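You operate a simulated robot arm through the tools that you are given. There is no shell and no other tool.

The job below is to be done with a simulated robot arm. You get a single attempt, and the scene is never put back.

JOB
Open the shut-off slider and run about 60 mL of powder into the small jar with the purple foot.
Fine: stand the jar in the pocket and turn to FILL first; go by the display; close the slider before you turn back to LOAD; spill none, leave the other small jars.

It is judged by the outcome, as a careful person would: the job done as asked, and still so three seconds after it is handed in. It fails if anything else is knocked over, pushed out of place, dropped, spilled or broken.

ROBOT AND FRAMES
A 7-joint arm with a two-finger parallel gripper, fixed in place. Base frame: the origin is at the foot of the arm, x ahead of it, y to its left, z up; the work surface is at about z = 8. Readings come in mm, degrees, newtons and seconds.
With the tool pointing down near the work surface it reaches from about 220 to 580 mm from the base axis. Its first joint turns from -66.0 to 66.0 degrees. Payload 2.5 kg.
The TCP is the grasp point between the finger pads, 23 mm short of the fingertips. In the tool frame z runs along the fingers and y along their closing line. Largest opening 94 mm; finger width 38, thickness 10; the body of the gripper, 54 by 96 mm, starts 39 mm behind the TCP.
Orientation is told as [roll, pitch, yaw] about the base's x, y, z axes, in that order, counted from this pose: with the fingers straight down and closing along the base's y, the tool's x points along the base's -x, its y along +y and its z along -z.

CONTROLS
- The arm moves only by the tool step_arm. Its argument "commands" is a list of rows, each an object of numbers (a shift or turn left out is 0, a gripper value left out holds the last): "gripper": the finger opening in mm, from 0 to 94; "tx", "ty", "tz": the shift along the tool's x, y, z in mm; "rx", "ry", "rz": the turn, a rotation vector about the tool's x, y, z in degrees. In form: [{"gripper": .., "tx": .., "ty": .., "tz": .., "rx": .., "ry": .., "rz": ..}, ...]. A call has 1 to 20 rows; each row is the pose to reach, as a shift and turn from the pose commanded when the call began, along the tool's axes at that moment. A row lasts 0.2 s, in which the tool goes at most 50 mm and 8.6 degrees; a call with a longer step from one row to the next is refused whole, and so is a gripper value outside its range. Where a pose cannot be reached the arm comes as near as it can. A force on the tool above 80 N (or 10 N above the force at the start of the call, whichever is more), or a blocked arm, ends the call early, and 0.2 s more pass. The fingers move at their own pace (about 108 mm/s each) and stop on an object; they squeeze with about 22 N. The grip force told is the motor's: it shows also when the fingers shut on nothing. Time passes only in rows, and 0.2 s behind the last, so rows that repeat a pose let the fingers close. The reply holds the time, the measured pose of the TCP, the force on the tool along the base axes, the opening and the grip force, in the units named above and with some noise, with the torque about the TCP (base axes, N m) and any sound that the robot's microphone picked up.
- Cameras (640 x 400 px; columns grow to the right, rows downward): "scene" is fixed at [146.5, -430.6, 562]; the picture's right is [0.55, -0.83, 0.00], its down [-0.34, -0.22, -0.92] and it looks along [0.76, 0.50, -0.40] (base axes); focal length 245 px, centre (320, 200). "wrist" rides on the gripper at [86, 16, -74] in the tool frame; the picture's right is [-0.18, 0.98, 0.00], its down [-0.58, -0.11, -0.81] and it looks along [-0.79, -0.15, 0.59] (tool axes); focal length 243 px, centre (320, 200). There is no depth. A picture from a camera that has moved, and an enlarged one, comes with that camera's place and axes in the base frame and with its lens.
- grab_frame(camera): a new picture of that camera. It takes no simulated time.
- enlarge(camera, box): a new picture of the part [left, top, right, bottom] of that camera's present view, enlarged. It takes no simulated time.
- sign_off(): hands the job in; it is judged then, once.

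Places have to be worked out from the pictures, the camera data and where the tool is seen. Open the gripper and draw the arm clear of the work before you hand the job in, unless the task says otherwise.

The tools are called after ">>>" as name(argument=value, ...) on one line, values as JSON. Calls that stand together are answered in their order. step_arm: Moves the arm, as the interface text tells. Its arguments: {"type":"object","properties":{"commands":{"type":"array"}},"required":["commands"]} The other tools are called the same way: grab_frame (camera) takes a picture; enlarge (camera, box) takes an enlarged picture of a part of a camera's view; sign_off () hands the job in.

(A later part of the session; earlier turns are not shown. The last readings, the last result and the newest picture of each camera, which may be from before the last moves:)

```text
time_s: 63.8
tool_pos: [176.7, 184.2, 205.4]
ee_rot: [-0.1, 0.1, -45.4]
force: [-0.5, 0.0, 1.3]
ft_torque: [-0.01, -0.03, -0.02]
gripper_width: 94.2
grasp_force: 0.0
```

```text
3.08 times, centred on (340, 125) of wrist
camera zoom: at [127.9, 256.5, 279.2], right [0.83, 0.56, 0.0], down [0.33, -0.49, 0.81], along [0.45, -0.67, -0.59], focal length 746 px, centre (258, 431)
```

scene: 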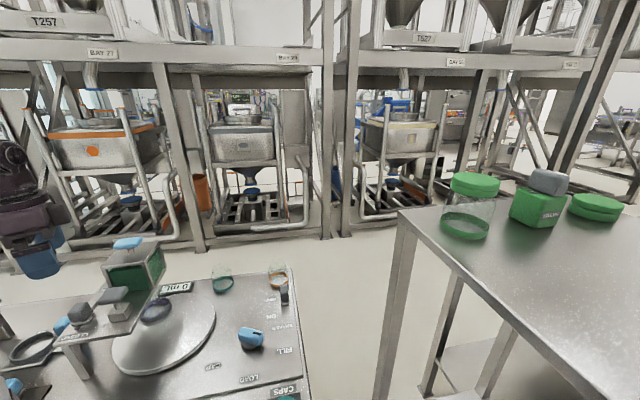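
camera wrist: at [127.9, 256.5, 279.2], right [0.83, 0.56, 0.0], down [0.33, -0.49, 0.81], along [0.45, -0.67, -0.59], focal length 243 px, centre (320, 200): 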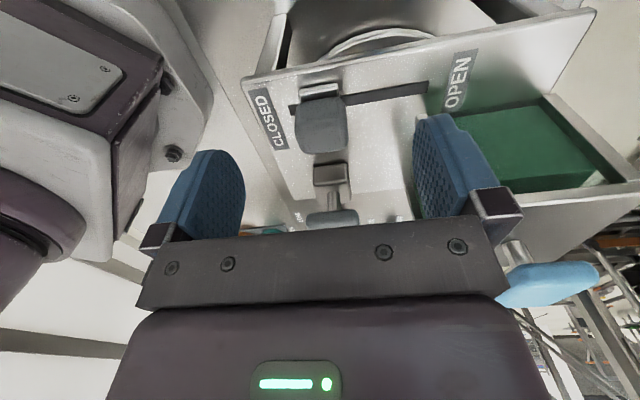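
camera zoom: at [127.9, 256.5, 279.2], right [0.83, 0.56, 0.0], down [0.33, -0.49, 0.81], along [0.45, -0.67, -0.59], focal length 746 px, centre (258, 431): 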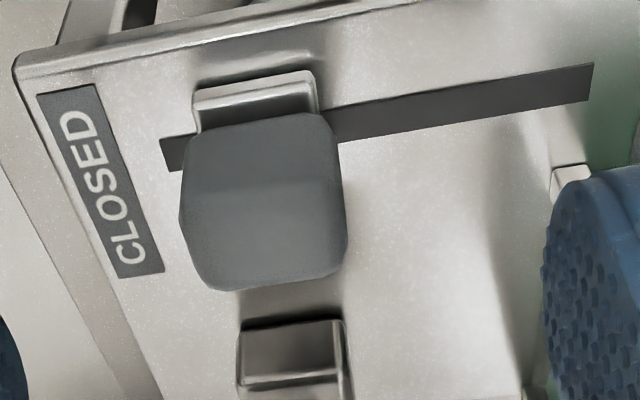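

The knob is centred; its cap spans about z = 141–164. I descend so the TCP is at z ≈ 167, keeping the gripper body above the hopper's top.

>>> step_arm(commands=[{"tz": 12}, {"tz": 24}, {"tz": 34}, {"tz": 38}, {"tz": 38}])

>>> grab_frame(camera="wrist")

>>> enlarge(camera="scene", box=[0, 200, 240, 350])

```text
time_s: 65.0
tool_pos: [177.2, 184.3, 166.1]
ee_rot: [0.0, 0.0, -45.4]
force: [-0.1, -0.4, 0.8]
ft_torque: [0.0, 0.04, -0.01]
gripper_width: 94.0
grasp_force: 0.0
```

```text
taken
camera wrist: at [127.4, 256.6, 240.8], right [0.83, 0.56, 0.0], down [0.33, -0.49, 0.81], along [0.45, -0.67, -0.59], focal length 243 px, centre (320, 200)
```

wrist: 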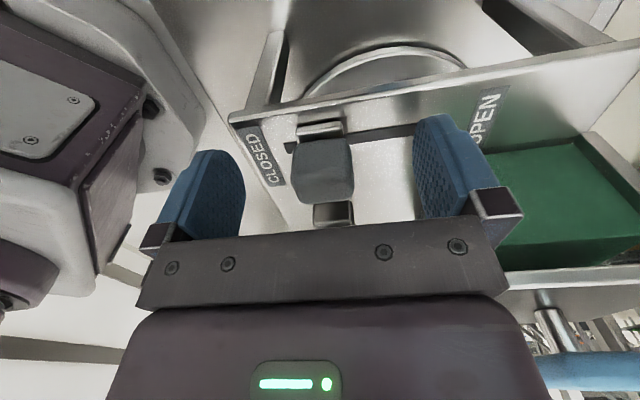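

```text
2.67 times, centred on (120, 275) of scene
camera zoom: at [146.5, -430.6, 562.0], right [0.55, -0.83, 0.0], down [-0.34, -0.22, -0.92], along [0.76, 0.5, -0.4], focal length 654 px, centre (853, 0)
```

zoom: 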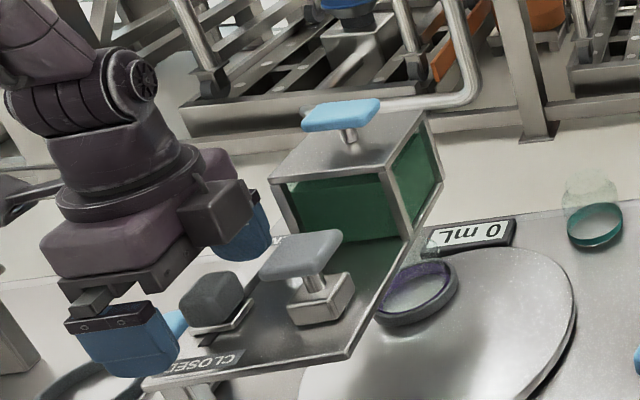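

Everything is clear around the knob. I shift 1 mm to centre on it and close the fingers along the slot direction.

>>> step_arm(commands=[{"ty": 0.8, "gripper": 80}, {"ty": 0.8, "gripper": 55}, {"ty": 0.8, "gripper": 20}, {"ty": 0.8, "gripper": 20}, {"ty": 0.8, "gripper": 20}])

>>> grab_frame(camera="wrist")

>>> enlarge(camera="scene", box=[0, 200, 240, 350])

```text
time_s: 66.2
tool_pos: [177.6, 183.8, 167.4]
ee_rot: [-0.1, 0.0, -45.3]
force: [-0.7, -1.6, 1.2]
ft_torque: [-0.05, -0.01, 0.38]
gripper_width: 31.8
grasp_force: 45.3
```

```text
taken
camera wrist: at [127.8, 257.3, 241.2], right [0.83, 0.56, 0.0], down [0.33, -0.49, 0.81], along [0.45, -0.67, -0.59], focal length 243 px, centre (320, 200)
```

wrist: 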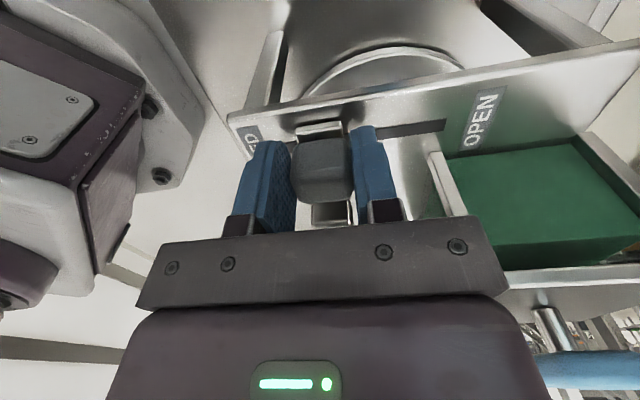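

```text
2.67 times, centred on (120, 275) of scene
camera zoom: at [146.5, -430.6, 562.0], right [0.55, -0.83, 0.0], down [-0.34, -0.22, -0.92], along [0.76, 0.5, -0.4], focal length 654 px, centre (853, 0)
```

zoom: 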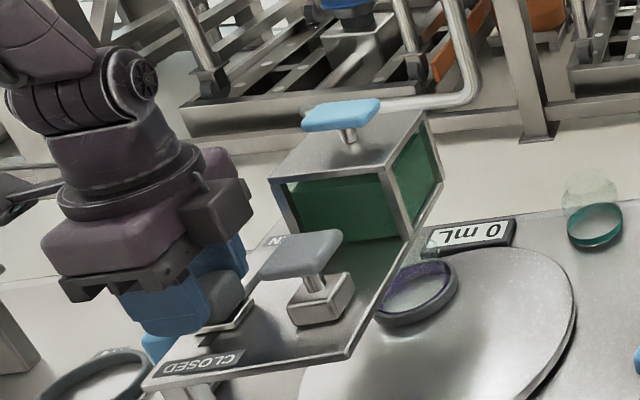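

The knob is gripped with little side load, display 0 mL. I open the slider a little, 8 mm, and read the display.

>>> step_arm(commands=[{"ty": 2}, {"ty": 5}, {"ty": 8}])

>>> enlarge(camera="scene", box=[80, 230, 240, 330])

>>> grab_frame(camera="wrist")

```text
time_s: 67.0
tool_pos: [183.1, 189.9, 167.5]
ee_rot: [0.1, -0.1, -45.3]
force: [-3.0, 3.8, 0.9]
ft_torque: [-0.25, -0.11, 0.42]
gripper_width: 31.7
grasp_force: 45.4
```

```text
4.00 times, centred on (160, 280) of scene
camera zoom: at [146.5, -430.6, 562.0], right [0.55, -0.83, 0.0], down [-0.34, -0.22, -0.92], along [0.76, 0.5, -0.4], focal length 981 px, centre (960, -120)
```

zoom: 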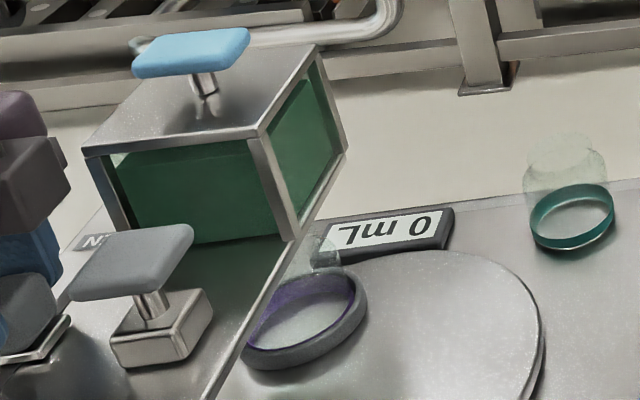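

```text
taken
camera wrist: at [133.8, 263.1, 241.3], right [0.83, 0.56, 0.0], down [0.33, -0.49, 0.81], along [0.45, -0.67, -0.59], focal length 243 px, centre (320, 200)
```

wrist: 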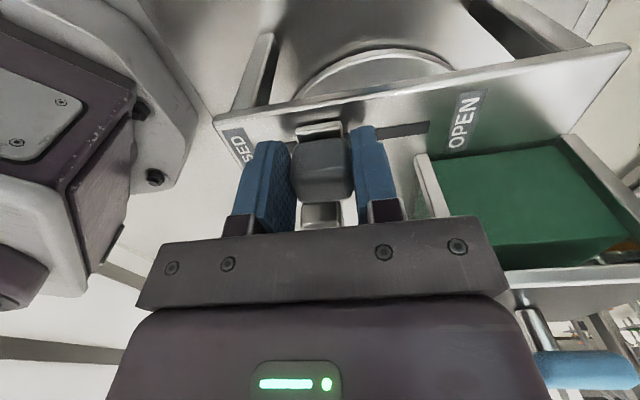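

The slider moved 8 mm and the display still says 0 mL. I open another 5 mm and check again.

>>> step_arm(commands=[{"ty": 2.5}, {"ty": 5}])

>>> enlarge(camera="scene", box=[80, 230, 240, 330])

```text
time_s: 67.6
tool_pos: [186.9, 193.9, 167.3]
ee_rot: [0.0, 0.0, -45.4]
force: [-1.5, 2.5, -12.4]
ft_torque: [0.6, 0.36, 0.62]
gripper_width: 31.7
grasp_force: 44.8
```

```text
4.00 times, centred on (160, 280) of scene
camera zoom: at [146.5, -430.6, 562.0], right [0.55, -0.83, 0.0], down [-0.34, -0.22, -0.92], along [0.76, 0.5, -0.4], focal length 981 px, centre (960, -120)
```

zoom: 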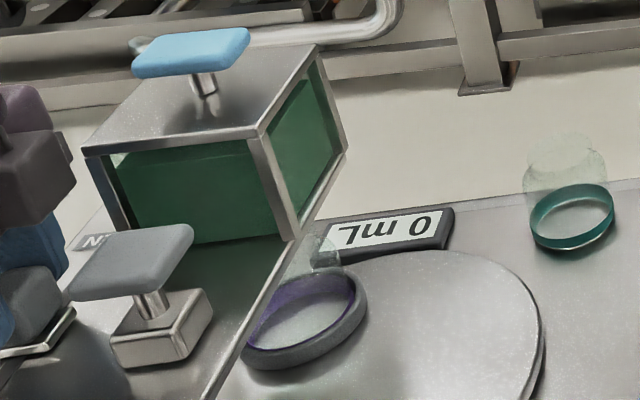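

Still 0 mL at 13 mm. I open another 5 mm.

>>> step_arm(commands=[{"ty": 2.5}, {"ty": 5}])

>>> enlarge(camera="scene", box=[80, 230, 240, 330])

```text
time_s: 68.2
tool_pos: [190.0, 197.8, 167.8]
ee_rot: [-0.1, 0.0, -45.3]
force: [-3.8, 2.5, -11.1]
ft_torque: [0.3, 0.47, 0.39]
gripper_width: 31.8
grasp_force: 44.5
```

```text
4.00 times, centred on (160, 280) of scene
camera zoom: at [146.5, -430.6, 562.0], right [0.55, -0.83, 0.0], down [-0.34, -0.22, -0.92], along [0.76, 0.5, -0.4], focal length 981 px, centre (960, -120)
```

zoom: 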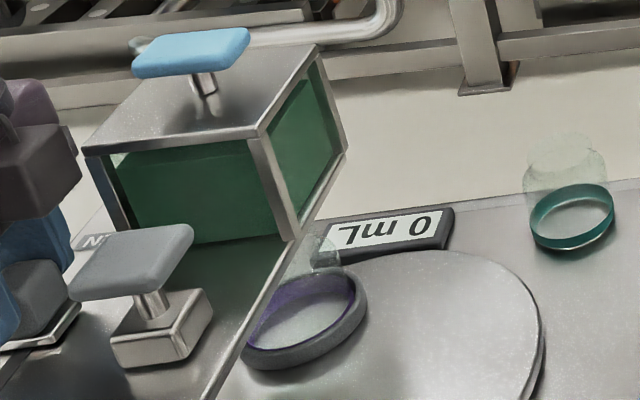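

Still 0 mL at 18 mm. I open 4 mm more and hold briefly.

>>> step_arm(commands=[{"ty": 2}, {"ty": 4}, {"ty": 4}])

>>> enlarge(camera="scene", box=[80, 230, 240, 330])

```text
time_s: 69.0
tool_pos: [192.2, 200.1, 167.5]
ee_rot: [-0.1, 0.0, -45.3]
force: [-8.0, 6.5, -14.8]
ft_torque: [-0.31, -0.15, 0.31]
gripper_width: 31.3
grasp_force: 45.2
```

```text
4.00 times, centred on (160, 280) of scene
camera zoom: at [146.5, -430.6, 562.0], right [0.55, -0.83, 0.0], down [-0.34, -0.22, -0.92], along [0.76, 0.5, -0.4], focal length 981 px, centre (960, -120)
```

zoom: 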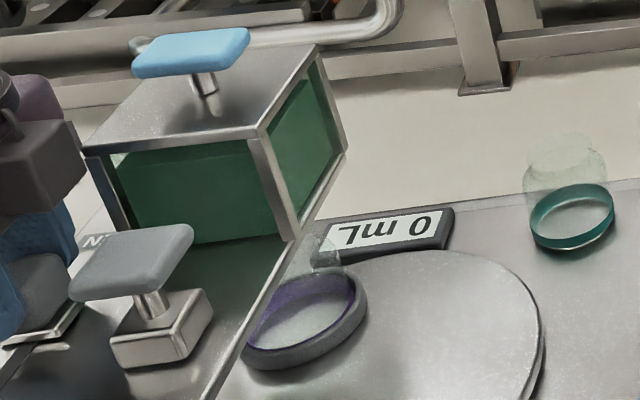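

The slot pushes slightly sideways, so I correct by a millimetre as I open another 4 mm.

>>> step_arm(commands=[{"tx": 0.7, "ty": 2, "tz": 0.5}, {"tx": 1.2, "ty": 4, "tz": 0.8}, {"tx": 1.2, "ty": 4, "tz": 0.8}])

>>> enlarge(camera="scene", box=[80, 230, 240, 330])

>>> grab_frame(camera="wrist")

```text
time_s: 69.8
tool_pos: [196.2, 202.1, 168.6]
ee_rot: [0.0, -0.1, -45.4]
force: [1.2, 0.1, -0.2]
ft_torque: [0.24, 0.62, 0.47]
gripper_width: 31.6
grasp_force: 45.2
```

```text
4.00 times, centred on (160, 280) of scene
camera zoom: at [146.5, -430.6, 562.0], right [0.55, -0.83, 0.0], down [-0.34, -0.22, -0.92], along [0.76, 0.5, -0.4], focal length 981 px, centre (960, -120)
```

zoom: 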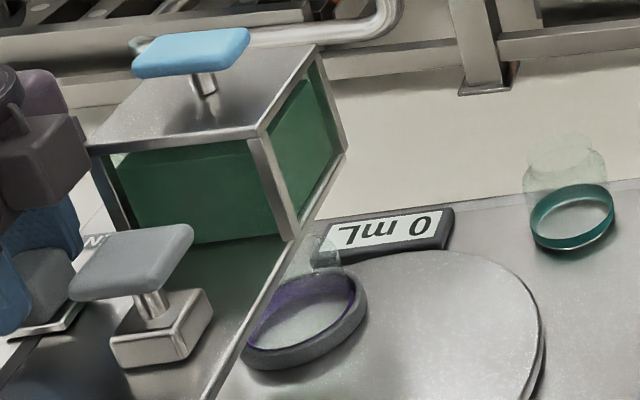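

```text
taken
camera wrist: at [146.7, 276.1, 241.3], right [0.83, 0.56, 0.0], down [0.33, -0.49, 0.81], along [0.45, -0.67, -0.59], focal length 243 px, centre (320, 200)
```

wrist: 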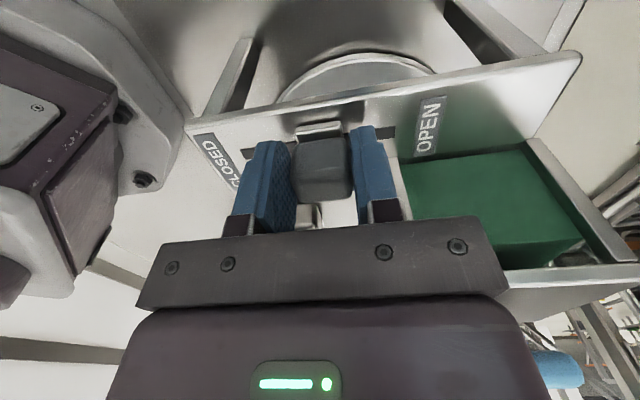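

26 mm open and still 0 mL. I continue in small steps of 4 mm with short holds.

>>> step_arm(commands=[{"tx": 0.1, "ty": 2}, {"tx": 0.2, "ty": 4}, {"tx": 0.2, "ty": 4}])

>>> enlarge(camera="scene", box=[80, 230, 240, 330])

```text
time_s: 70.6
tool_pos: [198.4, 206.2, 168.6]
ee_rot: [0.1, -0.2, -45.4]
force: [6.6, -7.1, 11.9]
ft_torque: [-0.3, 0.07, 0.45]
gripper_width: 31.5
grasp_force: 45.0
```

```text
4.00 times, centred on (160, 280) of scene
camera zoom: at [146.4, -430.6, 562.0], right [0.55, -0.83, 0.0], down [-0.34, -0.22, -0.92], along [0.76, 0.5, -0.4], focal length 981 px, centre (960, -120)
```

zoom: 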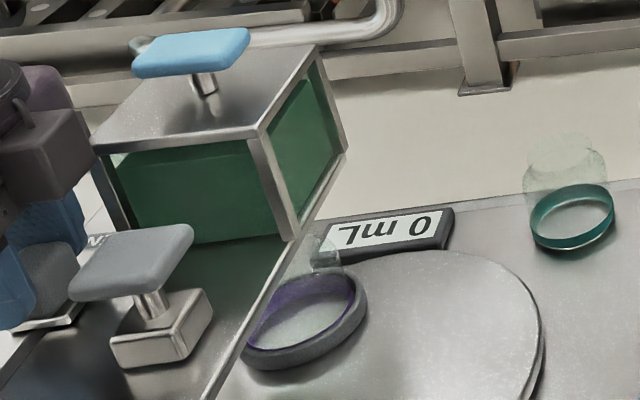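

Still 0 mL at 30 mm. I relieve the side load and go on in 4 mm steps.

>>> step_arm(commands=[{"tx": -0.5, "ty": 2, "tz": -0.5}, {"tx": -0.6, "ty": 4, "tz": -0.6}, {"tx": -0.6, "ty": 4, "tz": -0.6}])

>>> enlarge(camera="scene", box=[80, 230, 240, 330])

```text
time_s: 71.4
tool_pos: [201.5, 208.0, 167.2]
ee_rot: [0.0, 0.0, -45.4]
force: [9.3, -10.3, 4.6]
ft_torque: [-0.02, -0.19, 0.65]
gripper_width: 31.5
grasp_force: 45.1
```

```text
4.00 times, centred on (160, 280) of scene
camera zoom: at [146.5, -430.6, 562.0], right [0.55, -0.83, 0.0], down [-0.34, -0.22, -0.92], along [0.76, 0.5, -0.4], focal length 981 px, centre (960, -120)
```

zoom: 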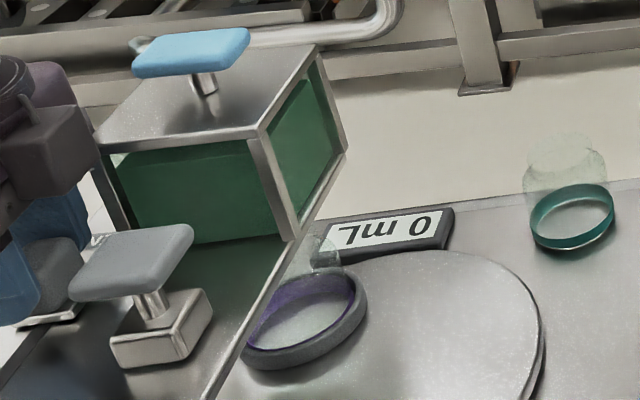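

Still 0 mL at 34 mm. I correct sideways again and continue towards OPEN.

>>> step_arm(commands=[{"tx": -0.5, "ty": 2, "tz": -0.2}, {"tx": -0.6, "ty": 4, "tz": -0.3}, {"tx": -0.6, "ty": 4, "tz": -0.3}])

>>> enlarge(camera="scene", box=[80, 230, 240, 330])

>>> grab_frame(camera="wrist")

```text
time_s: 72.2
tool_pos: [203.8, 211.1, 168.2]
ee_rot: [-0.2, 0.0, -45.4]
force: [4.9, -5.6, -14.5]
ft_torque: [-0.24, -0.49, 0.37]
gripper_width: 31.7
grasp_force: 44.5
```

```text
4.00 times, centred on (160, 280) of scene
camera zoom: at [146.5, -430.6, 562.0], right [0.55, -0.83, 0.0], down [-0.34, -0.22, -0.92], along [0.76, 0.5, -0.4], focal length 981 px, centre (960, -120)
```

zoom: 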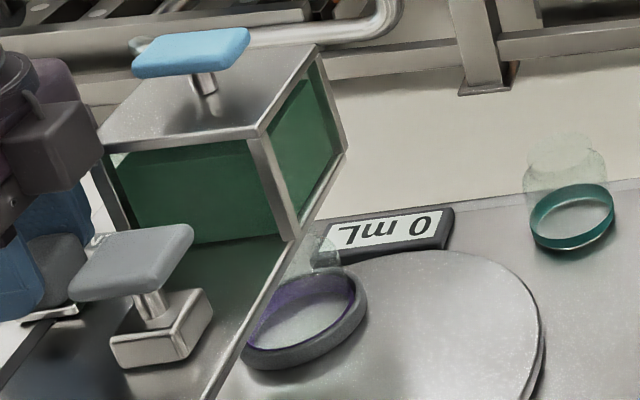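

```text
taken
camera wrist: at [154.5, 283.9, 241.3], right [0.83, 0.56, 0.0], down [0.33, -0.49, 0.81], along [0.45, -0.67, -0.59], focal length 243 px, centre (320, 200)
```

wrist: 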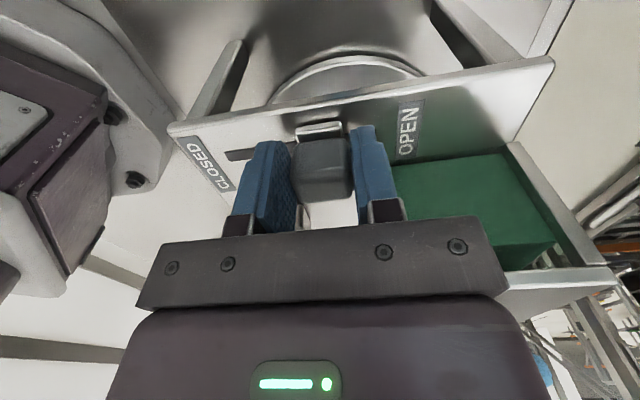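

Nothing flows yet at 38 mm. I hold for about a second to see whether the powder starts.

>>> step_arm(commands=[{"ty": 0}, {"ty": 0}, {"ty": 0}])

>>> enlarge(camera="scene", box=[80, 230, 240, 330])

```text
time_s: 73.0
tool_pos: [203.7, 210.7, 167.4]
ee_rot: [-0.3, 0.1, -45.4]
force: [3.1, -2.7, -27.0]
ft_torque: [0.26, 0.1, 0.47]
gripper_width: 31.6
grasp_force: 44.9
```

```text
4.00 times, centred on (160, 280) of scene
camera zoom: at [146.5, -430.5, 562.0], right [0.55, -0.83, 0.0], down [-0.34, -0.22, -0.92], along [0.76, 0.5, -0.4], focal length 981 px, centre (960, -120)
```

zoom: 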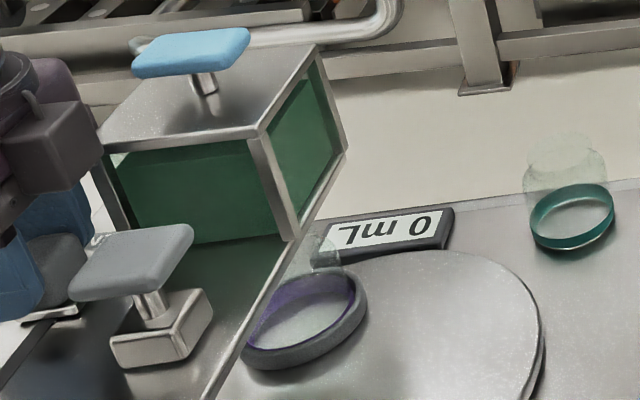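

Still 0 mL; the tool is pulling upwards on the knob by 27 N, so I lower the hand a millimetre and open a little more.

>>> step_arm(commands=[{"tz": 0.6}, {"tz": 1.0, "ty": 1.5}, {"tz": 1.0, "ty": 4}, {"tz": 1.0, "ty": 4}])

>>> enlarge(camera="scene", box=[80, 230, 240, 330])

```text
time_s: 74.0
tool_pos: [207.9, 215.1, 168.7]
ee_rot: [0.1, 0.1, -45.5]
force: [-0.7, 1.4, -2.8]
ft_torque: [-0.12, 0.35, 0.33]
gripper_width: 31.1
grasp_force: 45.0
```

```text
4.00 times, centred on (160, 280) of scene
camera zoom: at [146.5, -430.6, 562.0], right [0.55, -0.83, 0.0], down [-0.34, -0.22, -0.92], along [0.76, 0.5, -0.4], focal length 981 px, centre (960, -120)
```

zoom: 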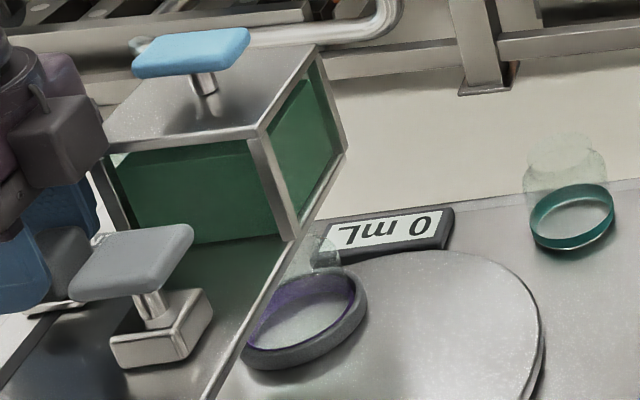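

42 mm open, still 0 mL. I go a little further to find the end of travel.

>>> step_arm(commands=[{"ty": 2}, {"ty": 4}, {"ty": 4}])

>>> enlarge(camera="scene", box=[80, 230, 240, 330])

>>> grab_frame(camera="wrist")

```text
time_s: 74.8
tool_pos: [210.5, 217.5, 166.9]
ee_rot: [0.1, -0.1, -45.3]
force: [-3.5, 5.0, 7.5]
ft_torque: [0.06, 0.19, 0.41]
gripper_width: 31.4
grasp_force: 44.8
```

```text
4.00 times, centred on (160, 280) of scene
camera zoom: at [146.5, -430.6, 562.0], right [0.55, -0.83, 0.0], down [-0.34, -0.22, -0.92], along [0.76, 0.5, -0.4], focal length 981 px, centre (960, -120)
```

zoom: 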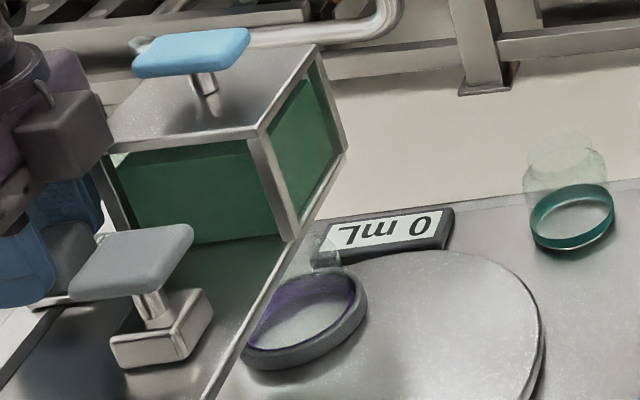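

```text
taken
camera wrist: at [160.9, 290.3, 241.5], right [0.83, 0.56, 0.0], down [0.33, -0.49, 0.81], along [0.45, -0.67, -0.59], focal length 243 px, centre (320, 200)
```

wrist: 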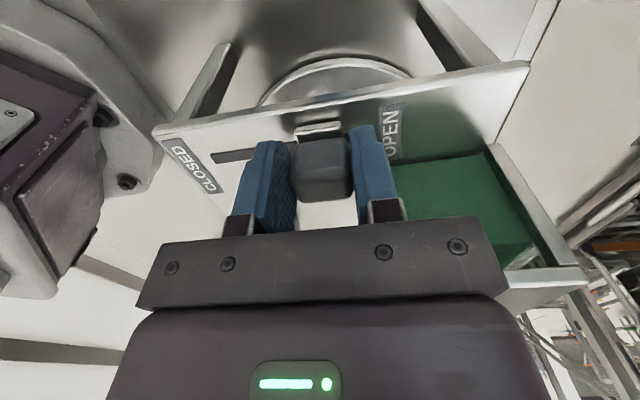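

Still 0 mL at 47 mm. I try 3 mm more to make sure it is at the end stop.

>>> step_arm(commands=[{"ty": 1.5, "tx": 0.4}, {"ty": 3, "tx": 0.4}, {"ty": 3, "tx": 0.4}])

>>> enlarge(camera="scene", box=[80, 230, 240, 330])

```text
time_s: 75.6
tool_pos: [211.8, 218.2, 167.7]
ee_rot: [0.1, 0.0, -45.5]
force: [-2.4, 1.8, 22.0]
ft_torque: [-0.23, -0.03, 0.48]
gripper_width: 31.6
grasp_force: 44.6
```

```text
4.00 times, centred on (160, 280) of scene
camera zoom: at [146.4, -430.7, 562.0], right [0.55, -0.83, 0.0], down [-0.34, -0.22, -0.92], along [0.76, 0.5, -0.4], focal length 981 px, centre (960, -120)
```

zoom: 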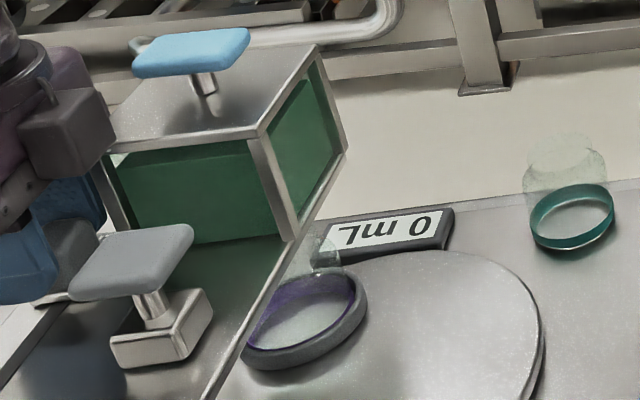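

Even practically fully open nothing runs. I hold a moment more to be sure before closing again.

>>> step_arm(commands=[{"tz": -0.5}, {"tz": -0.8}, {"tz": -0.8}, {"tz": -0.8}])

>>> enlarge(camera="scene", box=[130, 260, 230, 340])

>>> enlarge(camera="wrist", box=[140, 40, 460, 240])

```text
time_s: 76.6
tool_pos: [212.0, 218.6, 168.1]
ee_rot: [0.0, 0.0, -45.4]
force: [0.5, 1.4, 4.6]
ft_torque: [0.09, -0.28, 0.49]
gripper_width: 31.5
grasp_force: 44.8
```

```text
5.00 times, centred on (180, 300) of scene
camera zoom: at [146.5, -430.6, 562.0], right [0.55, -0.83, 0.0], down [-0.34, -0.22, -0.92], along [0.76, 0.5, -0.4], focal length 1226 px, centre (1020, -300)
```

zoom: 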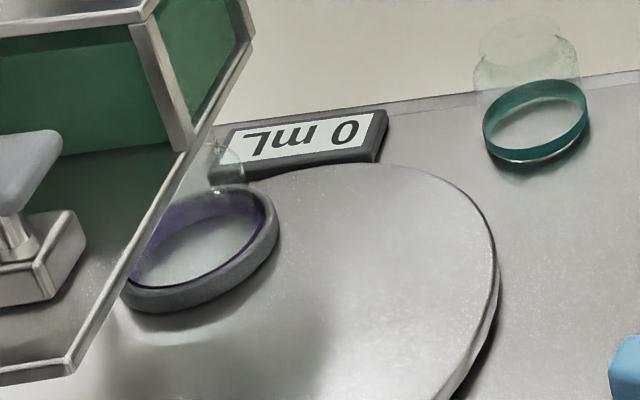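

```text
2.00 times, centred on (300, 140) of wrist
camera zoom: at [162.5, 291.9, 241.3], right [0.83, 0.56, 0.0], down [0.33, -0.49, 0.81], along [0.45, -0.67, -0.59], focal length 485 px, centre (360, 320)
```

zoom: 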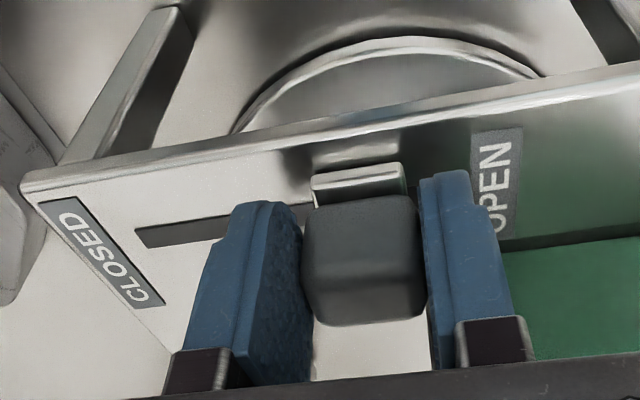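

The powder is evidently hung up: with the slider fully open the display stays at 0 mL and nothing falls. There is a SHAKER switch at OFF; before touching it I close the slider fully again so nothing can run uncontrolled.

>>> step_arm(commands=[{"ty": -2}, {"ty": -6, "tx": -0.1}, {"ty": -11, "tx": -0.1}, {"ty": -16, "tx": -0.2}, {"ty": -21, "tx": -0.3}, {"ty": -26, "tx": -0.3}, {"ty": -31, "tx": -0.4}, {"ty": -36, "tx": -0.4}, {"ty": -41, "tx": -0.5}, {"ty": -45, "tx": -0.5}, {"ty": -48, "tx": -0.6}, {"ty": -49.3, "tx": -0.6}, {"ty": -49.3, "tx": -0.6}])

>>> grab_frame(camera="wrist")

>>> enlarge(camera="scene", box=[0, 200, 240, 350])

```text
time_s: 79.4
tool_pos: [177.1, 183.7, 168.3]
ee_rot: [-0.1, -0.1, -45.4]
force: [-2.7, 2.8, -28.9]
ft_torque: [0.21, 0.11, 0.41]
gripper_width: 31.5
grasp_force: 45.1
```

```text
taken
camera wrist: at [127.5, 256.9, 241.4], right [0.83, 0.56, 0.0], down [0.33, -0.49, 0.81], along [0.45, -0.67, -0.59], focal length 243 px, centre (320, 200)
```

wrist: 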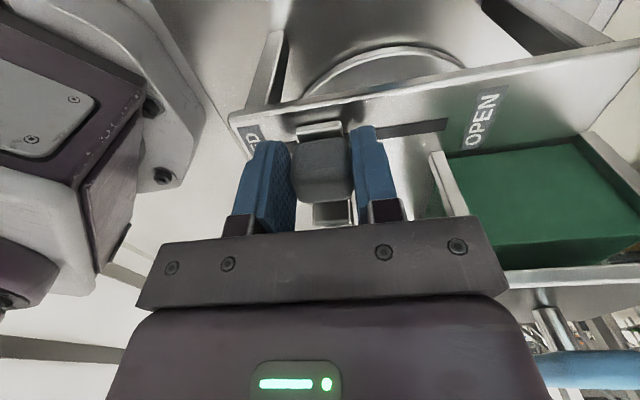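

```text
2.67 times, centred on (120, 275) of scene
camera zoom: at [146.5, -430.5, 562.0], right [0.55, -0.83, 0.0], down [-0.34, -0.22, -0.92], along [0.76, 0.5, -0.4], focal length 654 px, centre (853, 0)
```

zoom: 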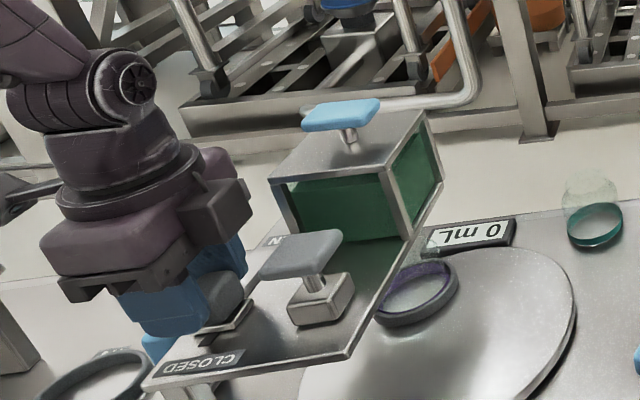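

The slider is back at CLOSED. I relieve the vertical load, open the fingers and rise straight up.

>>> step_arm(commands=[{"tz": 0.6}, {"tz": 1.0}, {"tz": 1.0, "gripper": 40}, {"tz": 1.0, "gripper": 60}, {"tz": 1.0, "gripper": 80}, {"tz": -10, "gripper": 90}, {"tz": -40, "gripper": 94}, {"tz": -80}, {"tz": -120}, {"tz": -135}, {"tz": -135}])

>>> enlarge(camera="wrist", box=[220, 0, 440, 140])

>>> enlarge(camera="scene", box=[255, 265, 315, 325])

```text
time_s: 81.8
tool_pos: [178.6, 183.7, 303.8]
ee_rot: [0.0, 0.0, -45.4]
force: [0.2, -0.8, -0.2]
ft_torque: [0.02, -0.01, 0.02]
gripper_width: 94.0
grasp_force: 0.1
```

```text
2.86 times, centred on (330, 70) of wrist
camera zoom: at [128.7, 256.7, 377.1], right [0.83, 0.56, 0.0], down [0.33, -0.49, 0.81], along [0.45, -0.67, -0.59], focal length 693 px, centre (291, 571)
```

zoom: 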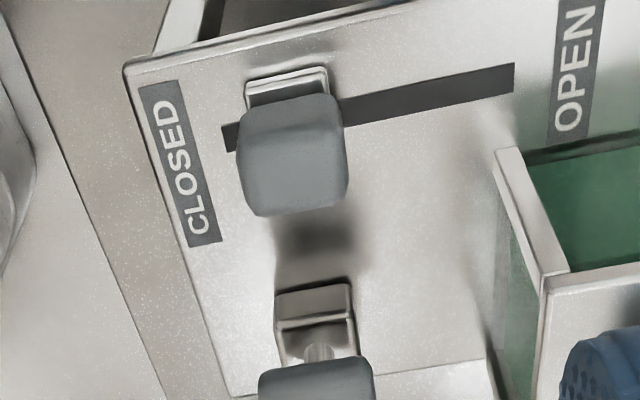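

```text
6.67 times, centred on (285, 295) of scene
camera zoom: at [146.5, -430.6, 562.0], right [0.55, -0.83, 0.0], down [-0.34, -0.22, -0.92], along [0.76, 0.5, -0.4], focal length 1635 px, centre (553, -433)
```

zoom: 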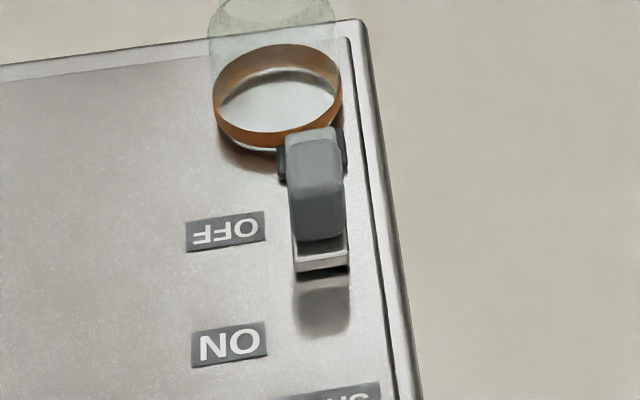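

Slider confirmed at CLOSED. I go over towards the shaker switch near (537, -43) to inspect it with the wrist camera.

>>> step_arm(commands=[{"tx": -15, "ty": 2, "tz": -3}, {"tx": -42, "ty": 6, "tz": -3, "rz": -3}, {"tx": -72, "ty": 11, "tz": -3, "rz": -7}, {"tx": -102, "ty": 15, "tz": -3, "rz": -11}, {"tx": -132, "ty": 20, "tz": 0, "rz": -15}, {"tx": -162, "ty": 24, "tz": 0, "rz": -19}, {"tx": -192, "ty": 29, "tz": 5, "rz": -23}, {"tx": -222, "ty": 33, "tz": 10, "rz": -27}, {"tx": -252, "ty": 38, "tz": 18, "rz": -31}, {"tx": -282, "ty": 42, "tz": 26, "rz": -36}, {"tx": -312, "ty": 47, "tz": 34, "rz": -41}, {"tx": -336, "ty": 50.5, "tz": 40, "rz": -45.4}, {"tx": -336, "ty": 50.5, "tz": 40, "rz": -45.4}])

>>> grab_frame(camera="wrist")

```text
time_s: 84.6
tool_pos: [450.1, -20.0, 262.5]
ee_rot: [0.1, 0.0, 0.1]
force: [0.9, 0.0, -0.2]
ft_torque: [0.02, 0.04, 0.0]
gripper_width: 94.1
grasp_force: 0.0
```

```text
taken
camera wrist: at [362.5, -3.7, 336.4], right [0.18, 0.98, 0.0], down [0.58, -0.11, 0.81], along [0.79, -0.15, -0.59], focal length 243 px, centre (320, 200)
```

wrist: 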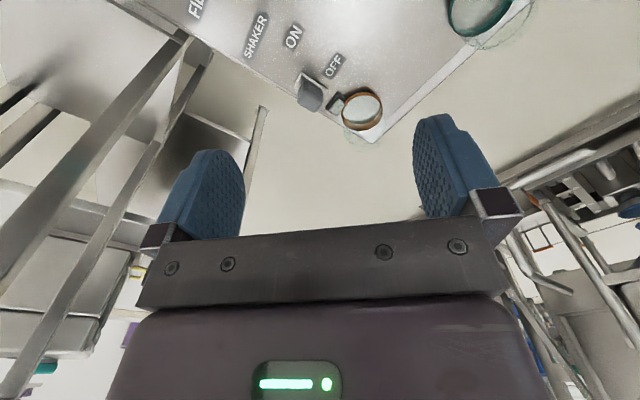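

>>> enlarge(camera="wrist", box=[270, 40, 400, 150])

```text
3.64 times, centred on (335, 95) of wrist
camera zoom: at [362.5, -3.7, 336.4], right [0.18, 0.98, 0.0], down [0.58, -0.11, 0.81], along [0.79, -0.15, -0.59], focal length 882 px, centre (266, 582)
```

zoom: 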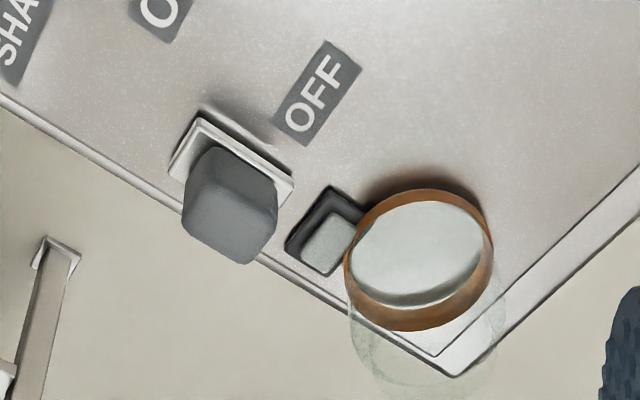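

The switch has a grey cap on a metal base beside OFF, with an unlit lamp next to it, close to the orange jar. I get a lower, oblique view to see how it moves.

>>> step_arm(commands=[{"tx": 10, "ty": 1, "tz": 30}, {"tx": 20, "ty": 2, "tz": 60}, {"tx": 30, "ty": 3, "tz": 90}, {"tx": 40, "ty": 4, "tz": 115}, {"tx": 50, "ty": 5, "tz": 132}, {"tx": 50, "ty": 5, "tz": 132}])

>>> grab_frame(camera="wrist")

>>> enlarge(camera="wrist", box=[220, 110, 380, 210])

```text
time_s: 86.0
tool_pos: [398.7, -14.6, 131.9]
ee_rot: [0.1, 0.1, 0.1]
force: [-0.5, 0.0, -1.4]
ft_torque: [0.0, -0.01, 0.01]
gripper_width: 94.0
grasp_force: 0.1
```

```text
taken
camera wrist: at [312.3, 1.6, 205.0], right [0.18, 0.98, 0.0], down [0.58, -0.11, 0.81], along [0.79, -0.15, -0.59], focal length 243 px, centre (320, 200)
```

wrist: 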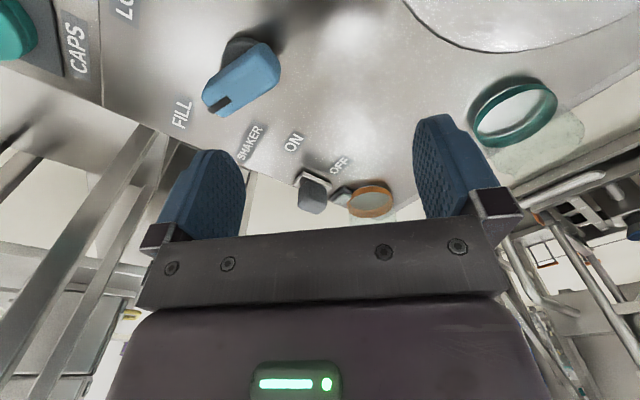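

```text
4.00 times, centred on (300, 160) of wrist
camera zoom: at [312.3, 1.6, 205.0], right [0.18, 0.98, 0.0], down [0.58, -0.11, 0.81], along [0.79, -0.15, -0.59], focal length 970 px, centre (400, 360)
```

zoom: 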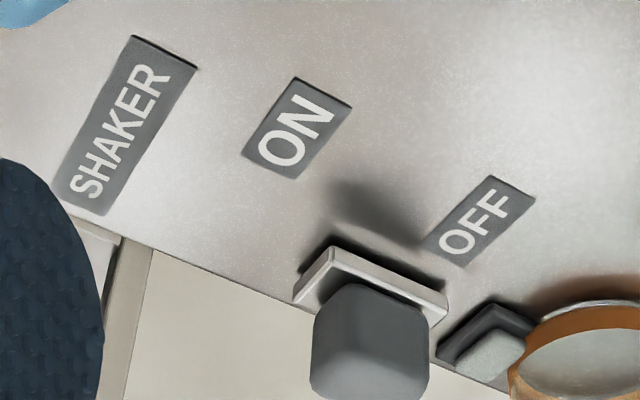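

The shaker cap is at about (533, -49), z ≈ 20–42, beside OFF; ON lies in direction (-0.70, -0.71). I move above it, aligned to grip it along that direction.

>>> step_arm(commands=[{"tx": -15, "ty": -4, "tz": -18, "rz": 5}, {"tx": -40, "ty": -10, "tz": -20, "rz": 12}, {"tx": -65, "ty": -17, "tz": -20, "rz": 20}, {"tx": -90, "ty": -23, "tz": -20, "rz": 28}, {"tx": -115, "ty": -29, "tz": -20, "rz": 36}, {"tx": -134.3, "ty": -34.4, "tz": -20, "rz": 44.5}, {"tx": -134.3, "ty": -34.4, "tz": -20, "rz": 44.5}])

>>> grab_frame(camera="wrist")

>>> enlarge(camera="wrist", box=[240, 20, 400, 130])

```text
time_s: 87.6
tool_pos: [534.0, -49.7, 151.5]
ee_rot: [0.0, 0.0, -44.6]
force: [-0.2, 0.8, -0.8]
ft_torque: [-0.03, 0.03, 0.02]
gripper_width: 94.1
grasp_force: 0.0
```

```text
taken
camera wrist: at [483.5, 22.7, 224.8], right [0.82, 0.57, 0.0], down [0.34, -0.49, 0.81], along [0.46, -0.66, -0.59], focal length 243 px, centre (320, 200)
```

wrist: 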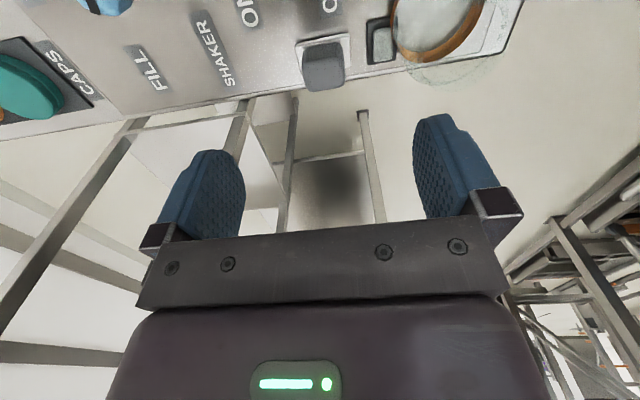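

```text
3.64 times, centred on (320, 75) of wrist
camera zoom: at [483.5, 22.7, 224.8], right [0.82, 0.57, 0.0], down [0.34, -0.49, 0.81], along [0.46, -0.66, -0.59], focal length 882 px, centre (320, 654)
```

zoom: 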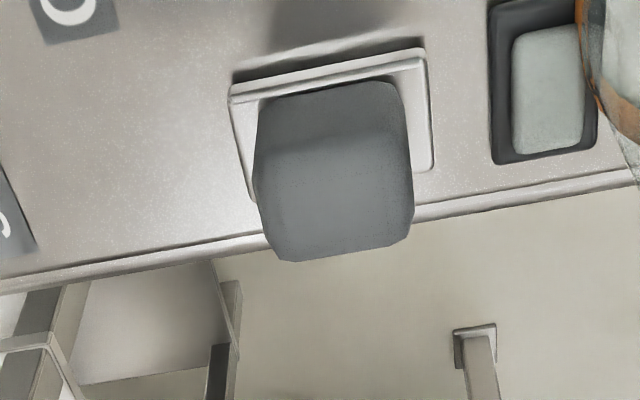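

The cap is about 32 mm wide on its base; lamp and orange jar are to the right. With the fingers opened only to 52 mm I centre on the cap and go down.

>>> step_arm(commands=[{"tx": -2, "ty": 1.5, "tz": 10, "gripper": 52}, {"tx": -4, "ty": 3, "tz": 35}, {"tx": -4, "ty": 3, "tz": 60}, {"tx": -4, "ty": 3, "tz": 70}, {"tx": -4, "ty": 3, "tz": 70}])

>>> grab_frame(camera="wrist")

>>> enlarge(camera="scene", box=[240, 240, 330, 320])

```text
time_s: 88.8
tool_pos: [539.1, -50.3, 80.9]
ee_rot: [0.1, -0.1, -44.4]
force: [0.0, -0.1, -1.6]
ft_torque: [-0.01, -0.01, 0.0]
gripper_width: 52.0
grasp_force: 0.0
```

```text
taken
camera wrist: at [488.4, 22.2, 154.4], right [0.82, 0.57, 0.0], down [0.34, -0.49, 0.81], along [0.46, -0.66, -0.59], focal length 243 px, centre (320, 200)
```

wrist: 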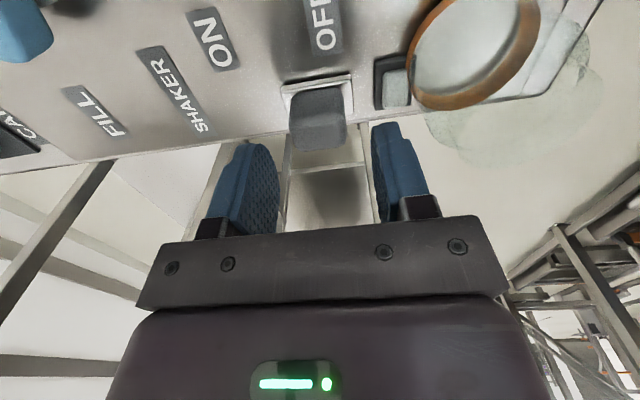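

```text
5.00 times, centred on (285, 280) of scene
camera zoom: at [146.5, -430.6, 562.0], right [0.55, -0.83, 0.0], down [-0.34, -0.22, -0.92], along [0.76, 0.5, -0.4], focal length 1226 px, centre (495, -200)
```

zoom: 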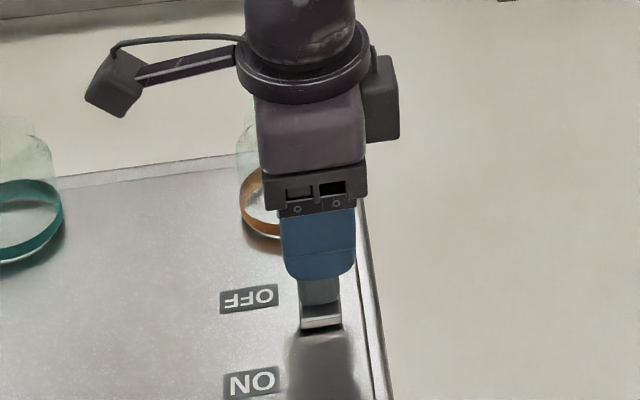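

The cap is centred between the fingers and the orange jar is clear by about 10 mm. I lower to z ≈ 49.

>>> step_arm(commands=[{"tz": 10}, {"tz": 20}, {"tz": 28}, {"tz": 32}, {"tz": 32}])

>>> grab_frame(camera="wrist")

>>> enlarge(camera="scene", box=[240, 240, 330, 320])

```text
time_s: 90.0
tool_pos: [538.4, -50.4, 48.9]
ee_rot: [0.0, 0.0, -44.5]
force: [0.0, 0.1, -0.7]
ft_torque: [0.0, 0.01, 0.0]
gripper_width: 51.8
grasp_force: 0.0
```

```text
taken
camera wrist: at [488.0, 22.2, 122.3], right [0.82, 0.57, 0.0], down [0.34, -0.49, 0.81], along [0.46, -0.66, -0.59], focal length 243 px, centre (320, 200)
```

wrist: 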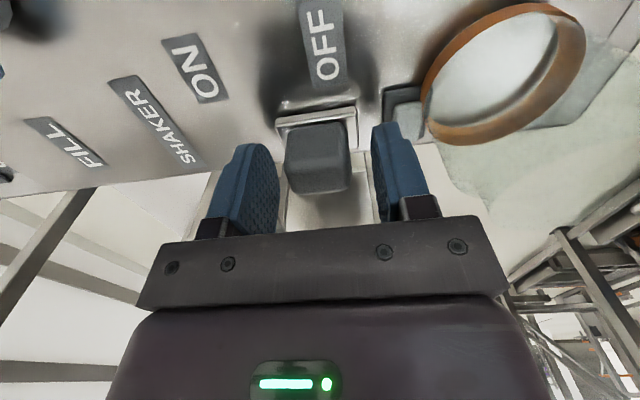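

```text
5.00 times, centred on (285, 280) of scene
camera zoom: at [146.5, -430.6, 562.0], right [0.55, -0.83, 0.0], down [-0.34, -0.22, -0.92], along [0.76, 0.5, -0.4], focal length 1226 px, centre (495, -200)
```

zoom: 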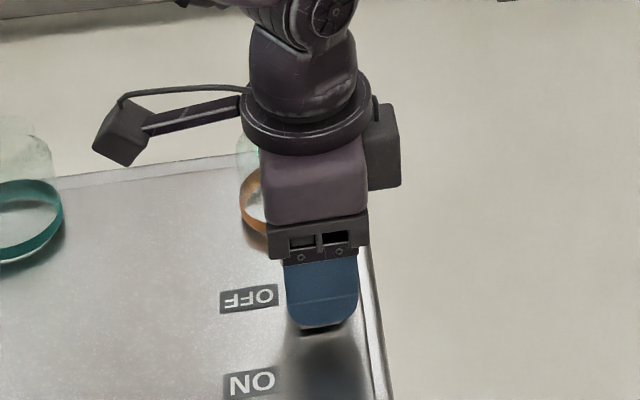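

Positioned around the cap. I close on it.

>>> step_arm(commands=[{"gripper": 40}, {"gripper": 25}, {"gripper": 25}, {"gripper": 25}])

>>> enlarge(camera="wrist", box=[220, 60, 440, 220])

```text
time_s: 91.0
tool_pos: [539.2, -50.1, 48.4]
ee_rot: [-0.1, 0.0, -44.6]
force: [-3.1, -0.5, 1.7]
ft_torque: [0.2, 0.21, -0.68]
gripper_width: 31.3
grasp_force: 44.7
```

```text
2.50 times, centred on (330, 140) of wrist
camera zoom: at [487.9, 22.1, 122.3], right [0.82, 0.57, 0.0], down [0.34, -0.49, 0.81], along [0.46, -0.66, -0.59], focal length 606 px, centre (295, 350)
```

zoom: 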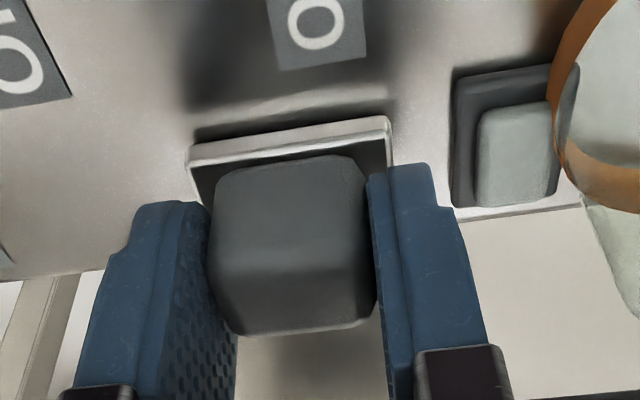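

Gripped at 31 mm. I pull gently towards ON, 4 mm first, and see how it reacts.

>>> step_arm(commands=[{"ty": -1}, {"ty": -2.5}, {"ty": -4}, {"ty": -4}])

>>> enlarge(camera="wrist", box=[220, 60, 440, 220])

```text
time_s: 92.0
tool_pos: [535.1, -51.7, 48.3]
ee_rot: [0.0, 0.0, -44.5]
force: [2.1, 1.0, -1.6]
ft_torque: [0.37, 0.07, -0.72]
gripper_width: 31.6
grasp_force: 44.2
```

```text
2.50 times, centred on (330, 140) of wrist
camera zoom: at [485.2, 19.5, 122.3], right [0.82, 0.57, 0.0], down [0.34, -0.49, 0.81], along [0.46, -0.66, -0.59], focal length 606 px, centre (295, 350)
```

zoom: 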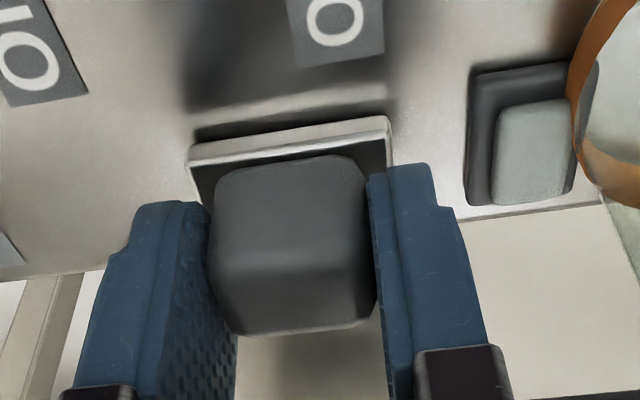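

The whole carriage slides along with the hand with almost no force: it is a slide switch. I continue towards ON.

>>> step_arm(commands=[{"ty": -3}, {"ty": -7}, {"ty": -11}, {"ty": -15}, {"ty": -19}, {"ty": -22}, {"ty": -22}])

>>> grab_frame(camera="wrist")

>>> enlarge(camera="scene", box=[130, 240, 330, 350])

```text
time_s: 93.6
tool_pos: [520.2, -69.1, 48.9]
ee_rot: [0.0, 0.1, -44.6]
force: [-0.7, 0.5, -6.9]
ft_torque: [-0.41, -0.7, -0.48]
gripper_width: 31.4
grasp_force: 45.6
```

```text
taken
camera wrist: at [469.6, 3.8, 122.4], right [0.82, 0.57, 0.0], down [0.34, -0.49, 0.81], along [0.46, -0.66, -0.59], focal length 243 px, centre (320, 200)
```

wrist: 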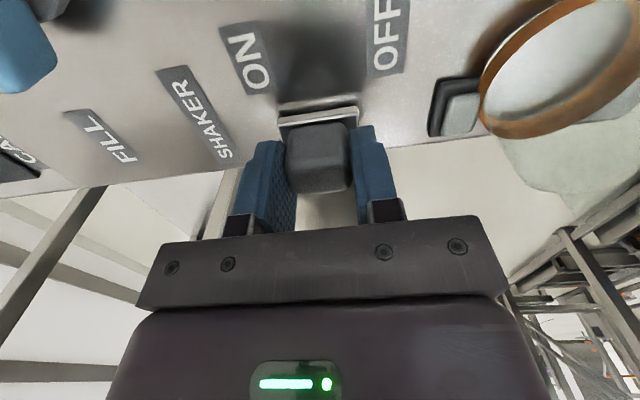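

```text
3.20 times, centred on (230, 295) of scene
camera zoom: at [146.5, -430.6, 562.0], right [0.55, -0.83, 0.0], down [-0.34, -0.22, -0.92], along [0.76, 0.5, -0.4], focal length 785 px, centre (608, -104)
```

zoom: 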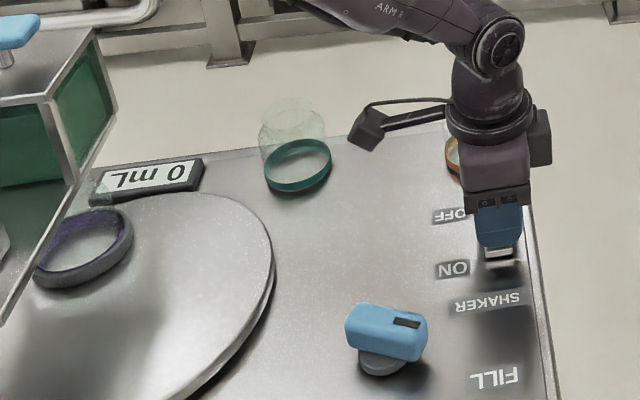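

26 mm so far, moving freely, lamp not lit yet. I continue towards the ON mark.

>>> step_arm(commands=[{"ty": -3}, {"ty": -6}, {"ty": -9}, {"ty": -11}, {"ty": -11}])

>>> grab_frame(camera="wrist")

>>> enlarge(camera="scene", box=[130, 240, 330, 350])

```text
time_s: 94.8
tool_pos: [513.2, -76.3, 48.9]
ee_rot: [0.0, 0.1, -44.5]
force: [-4.5, 3.6, -2.9]
ft_torque: [-0.2, -0.23, -0.7]
gripper_width: 31.6
grasp_force: 44.7
```

```text
taken
camera wrist: at [462.1, -3.8, 122.4], right [0.82, 0.57, 0.0], down [0.34, -0.49, 0.81], along [0.46, -0.66, -0.59], focal length 243 px, centre (320, 200)
```

wrist: 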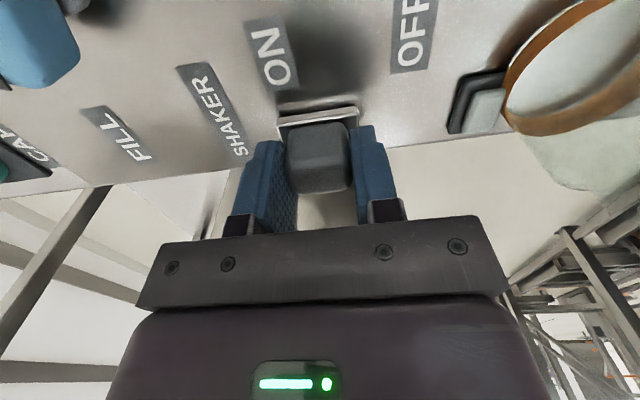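

```text
3.20 times, centred on (230, 295) of scene
camera zoom: at [146.5, -430.6, 562.0], right [0.55, -0.83, 0.0], down [-0.34, -0.22, -0.92], along [0.76, 0.5, -0.4], focal length 785 px, centre (608, -104)
```

zoom: 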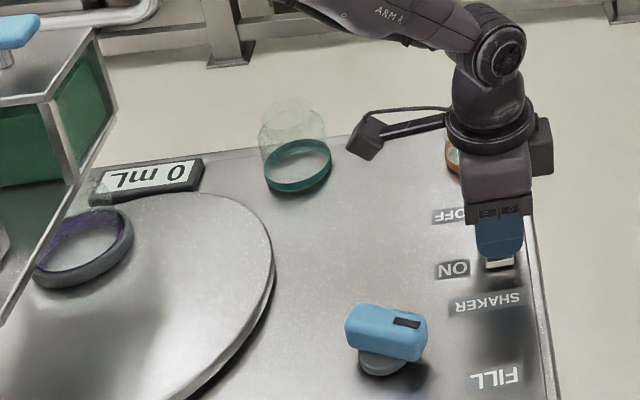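

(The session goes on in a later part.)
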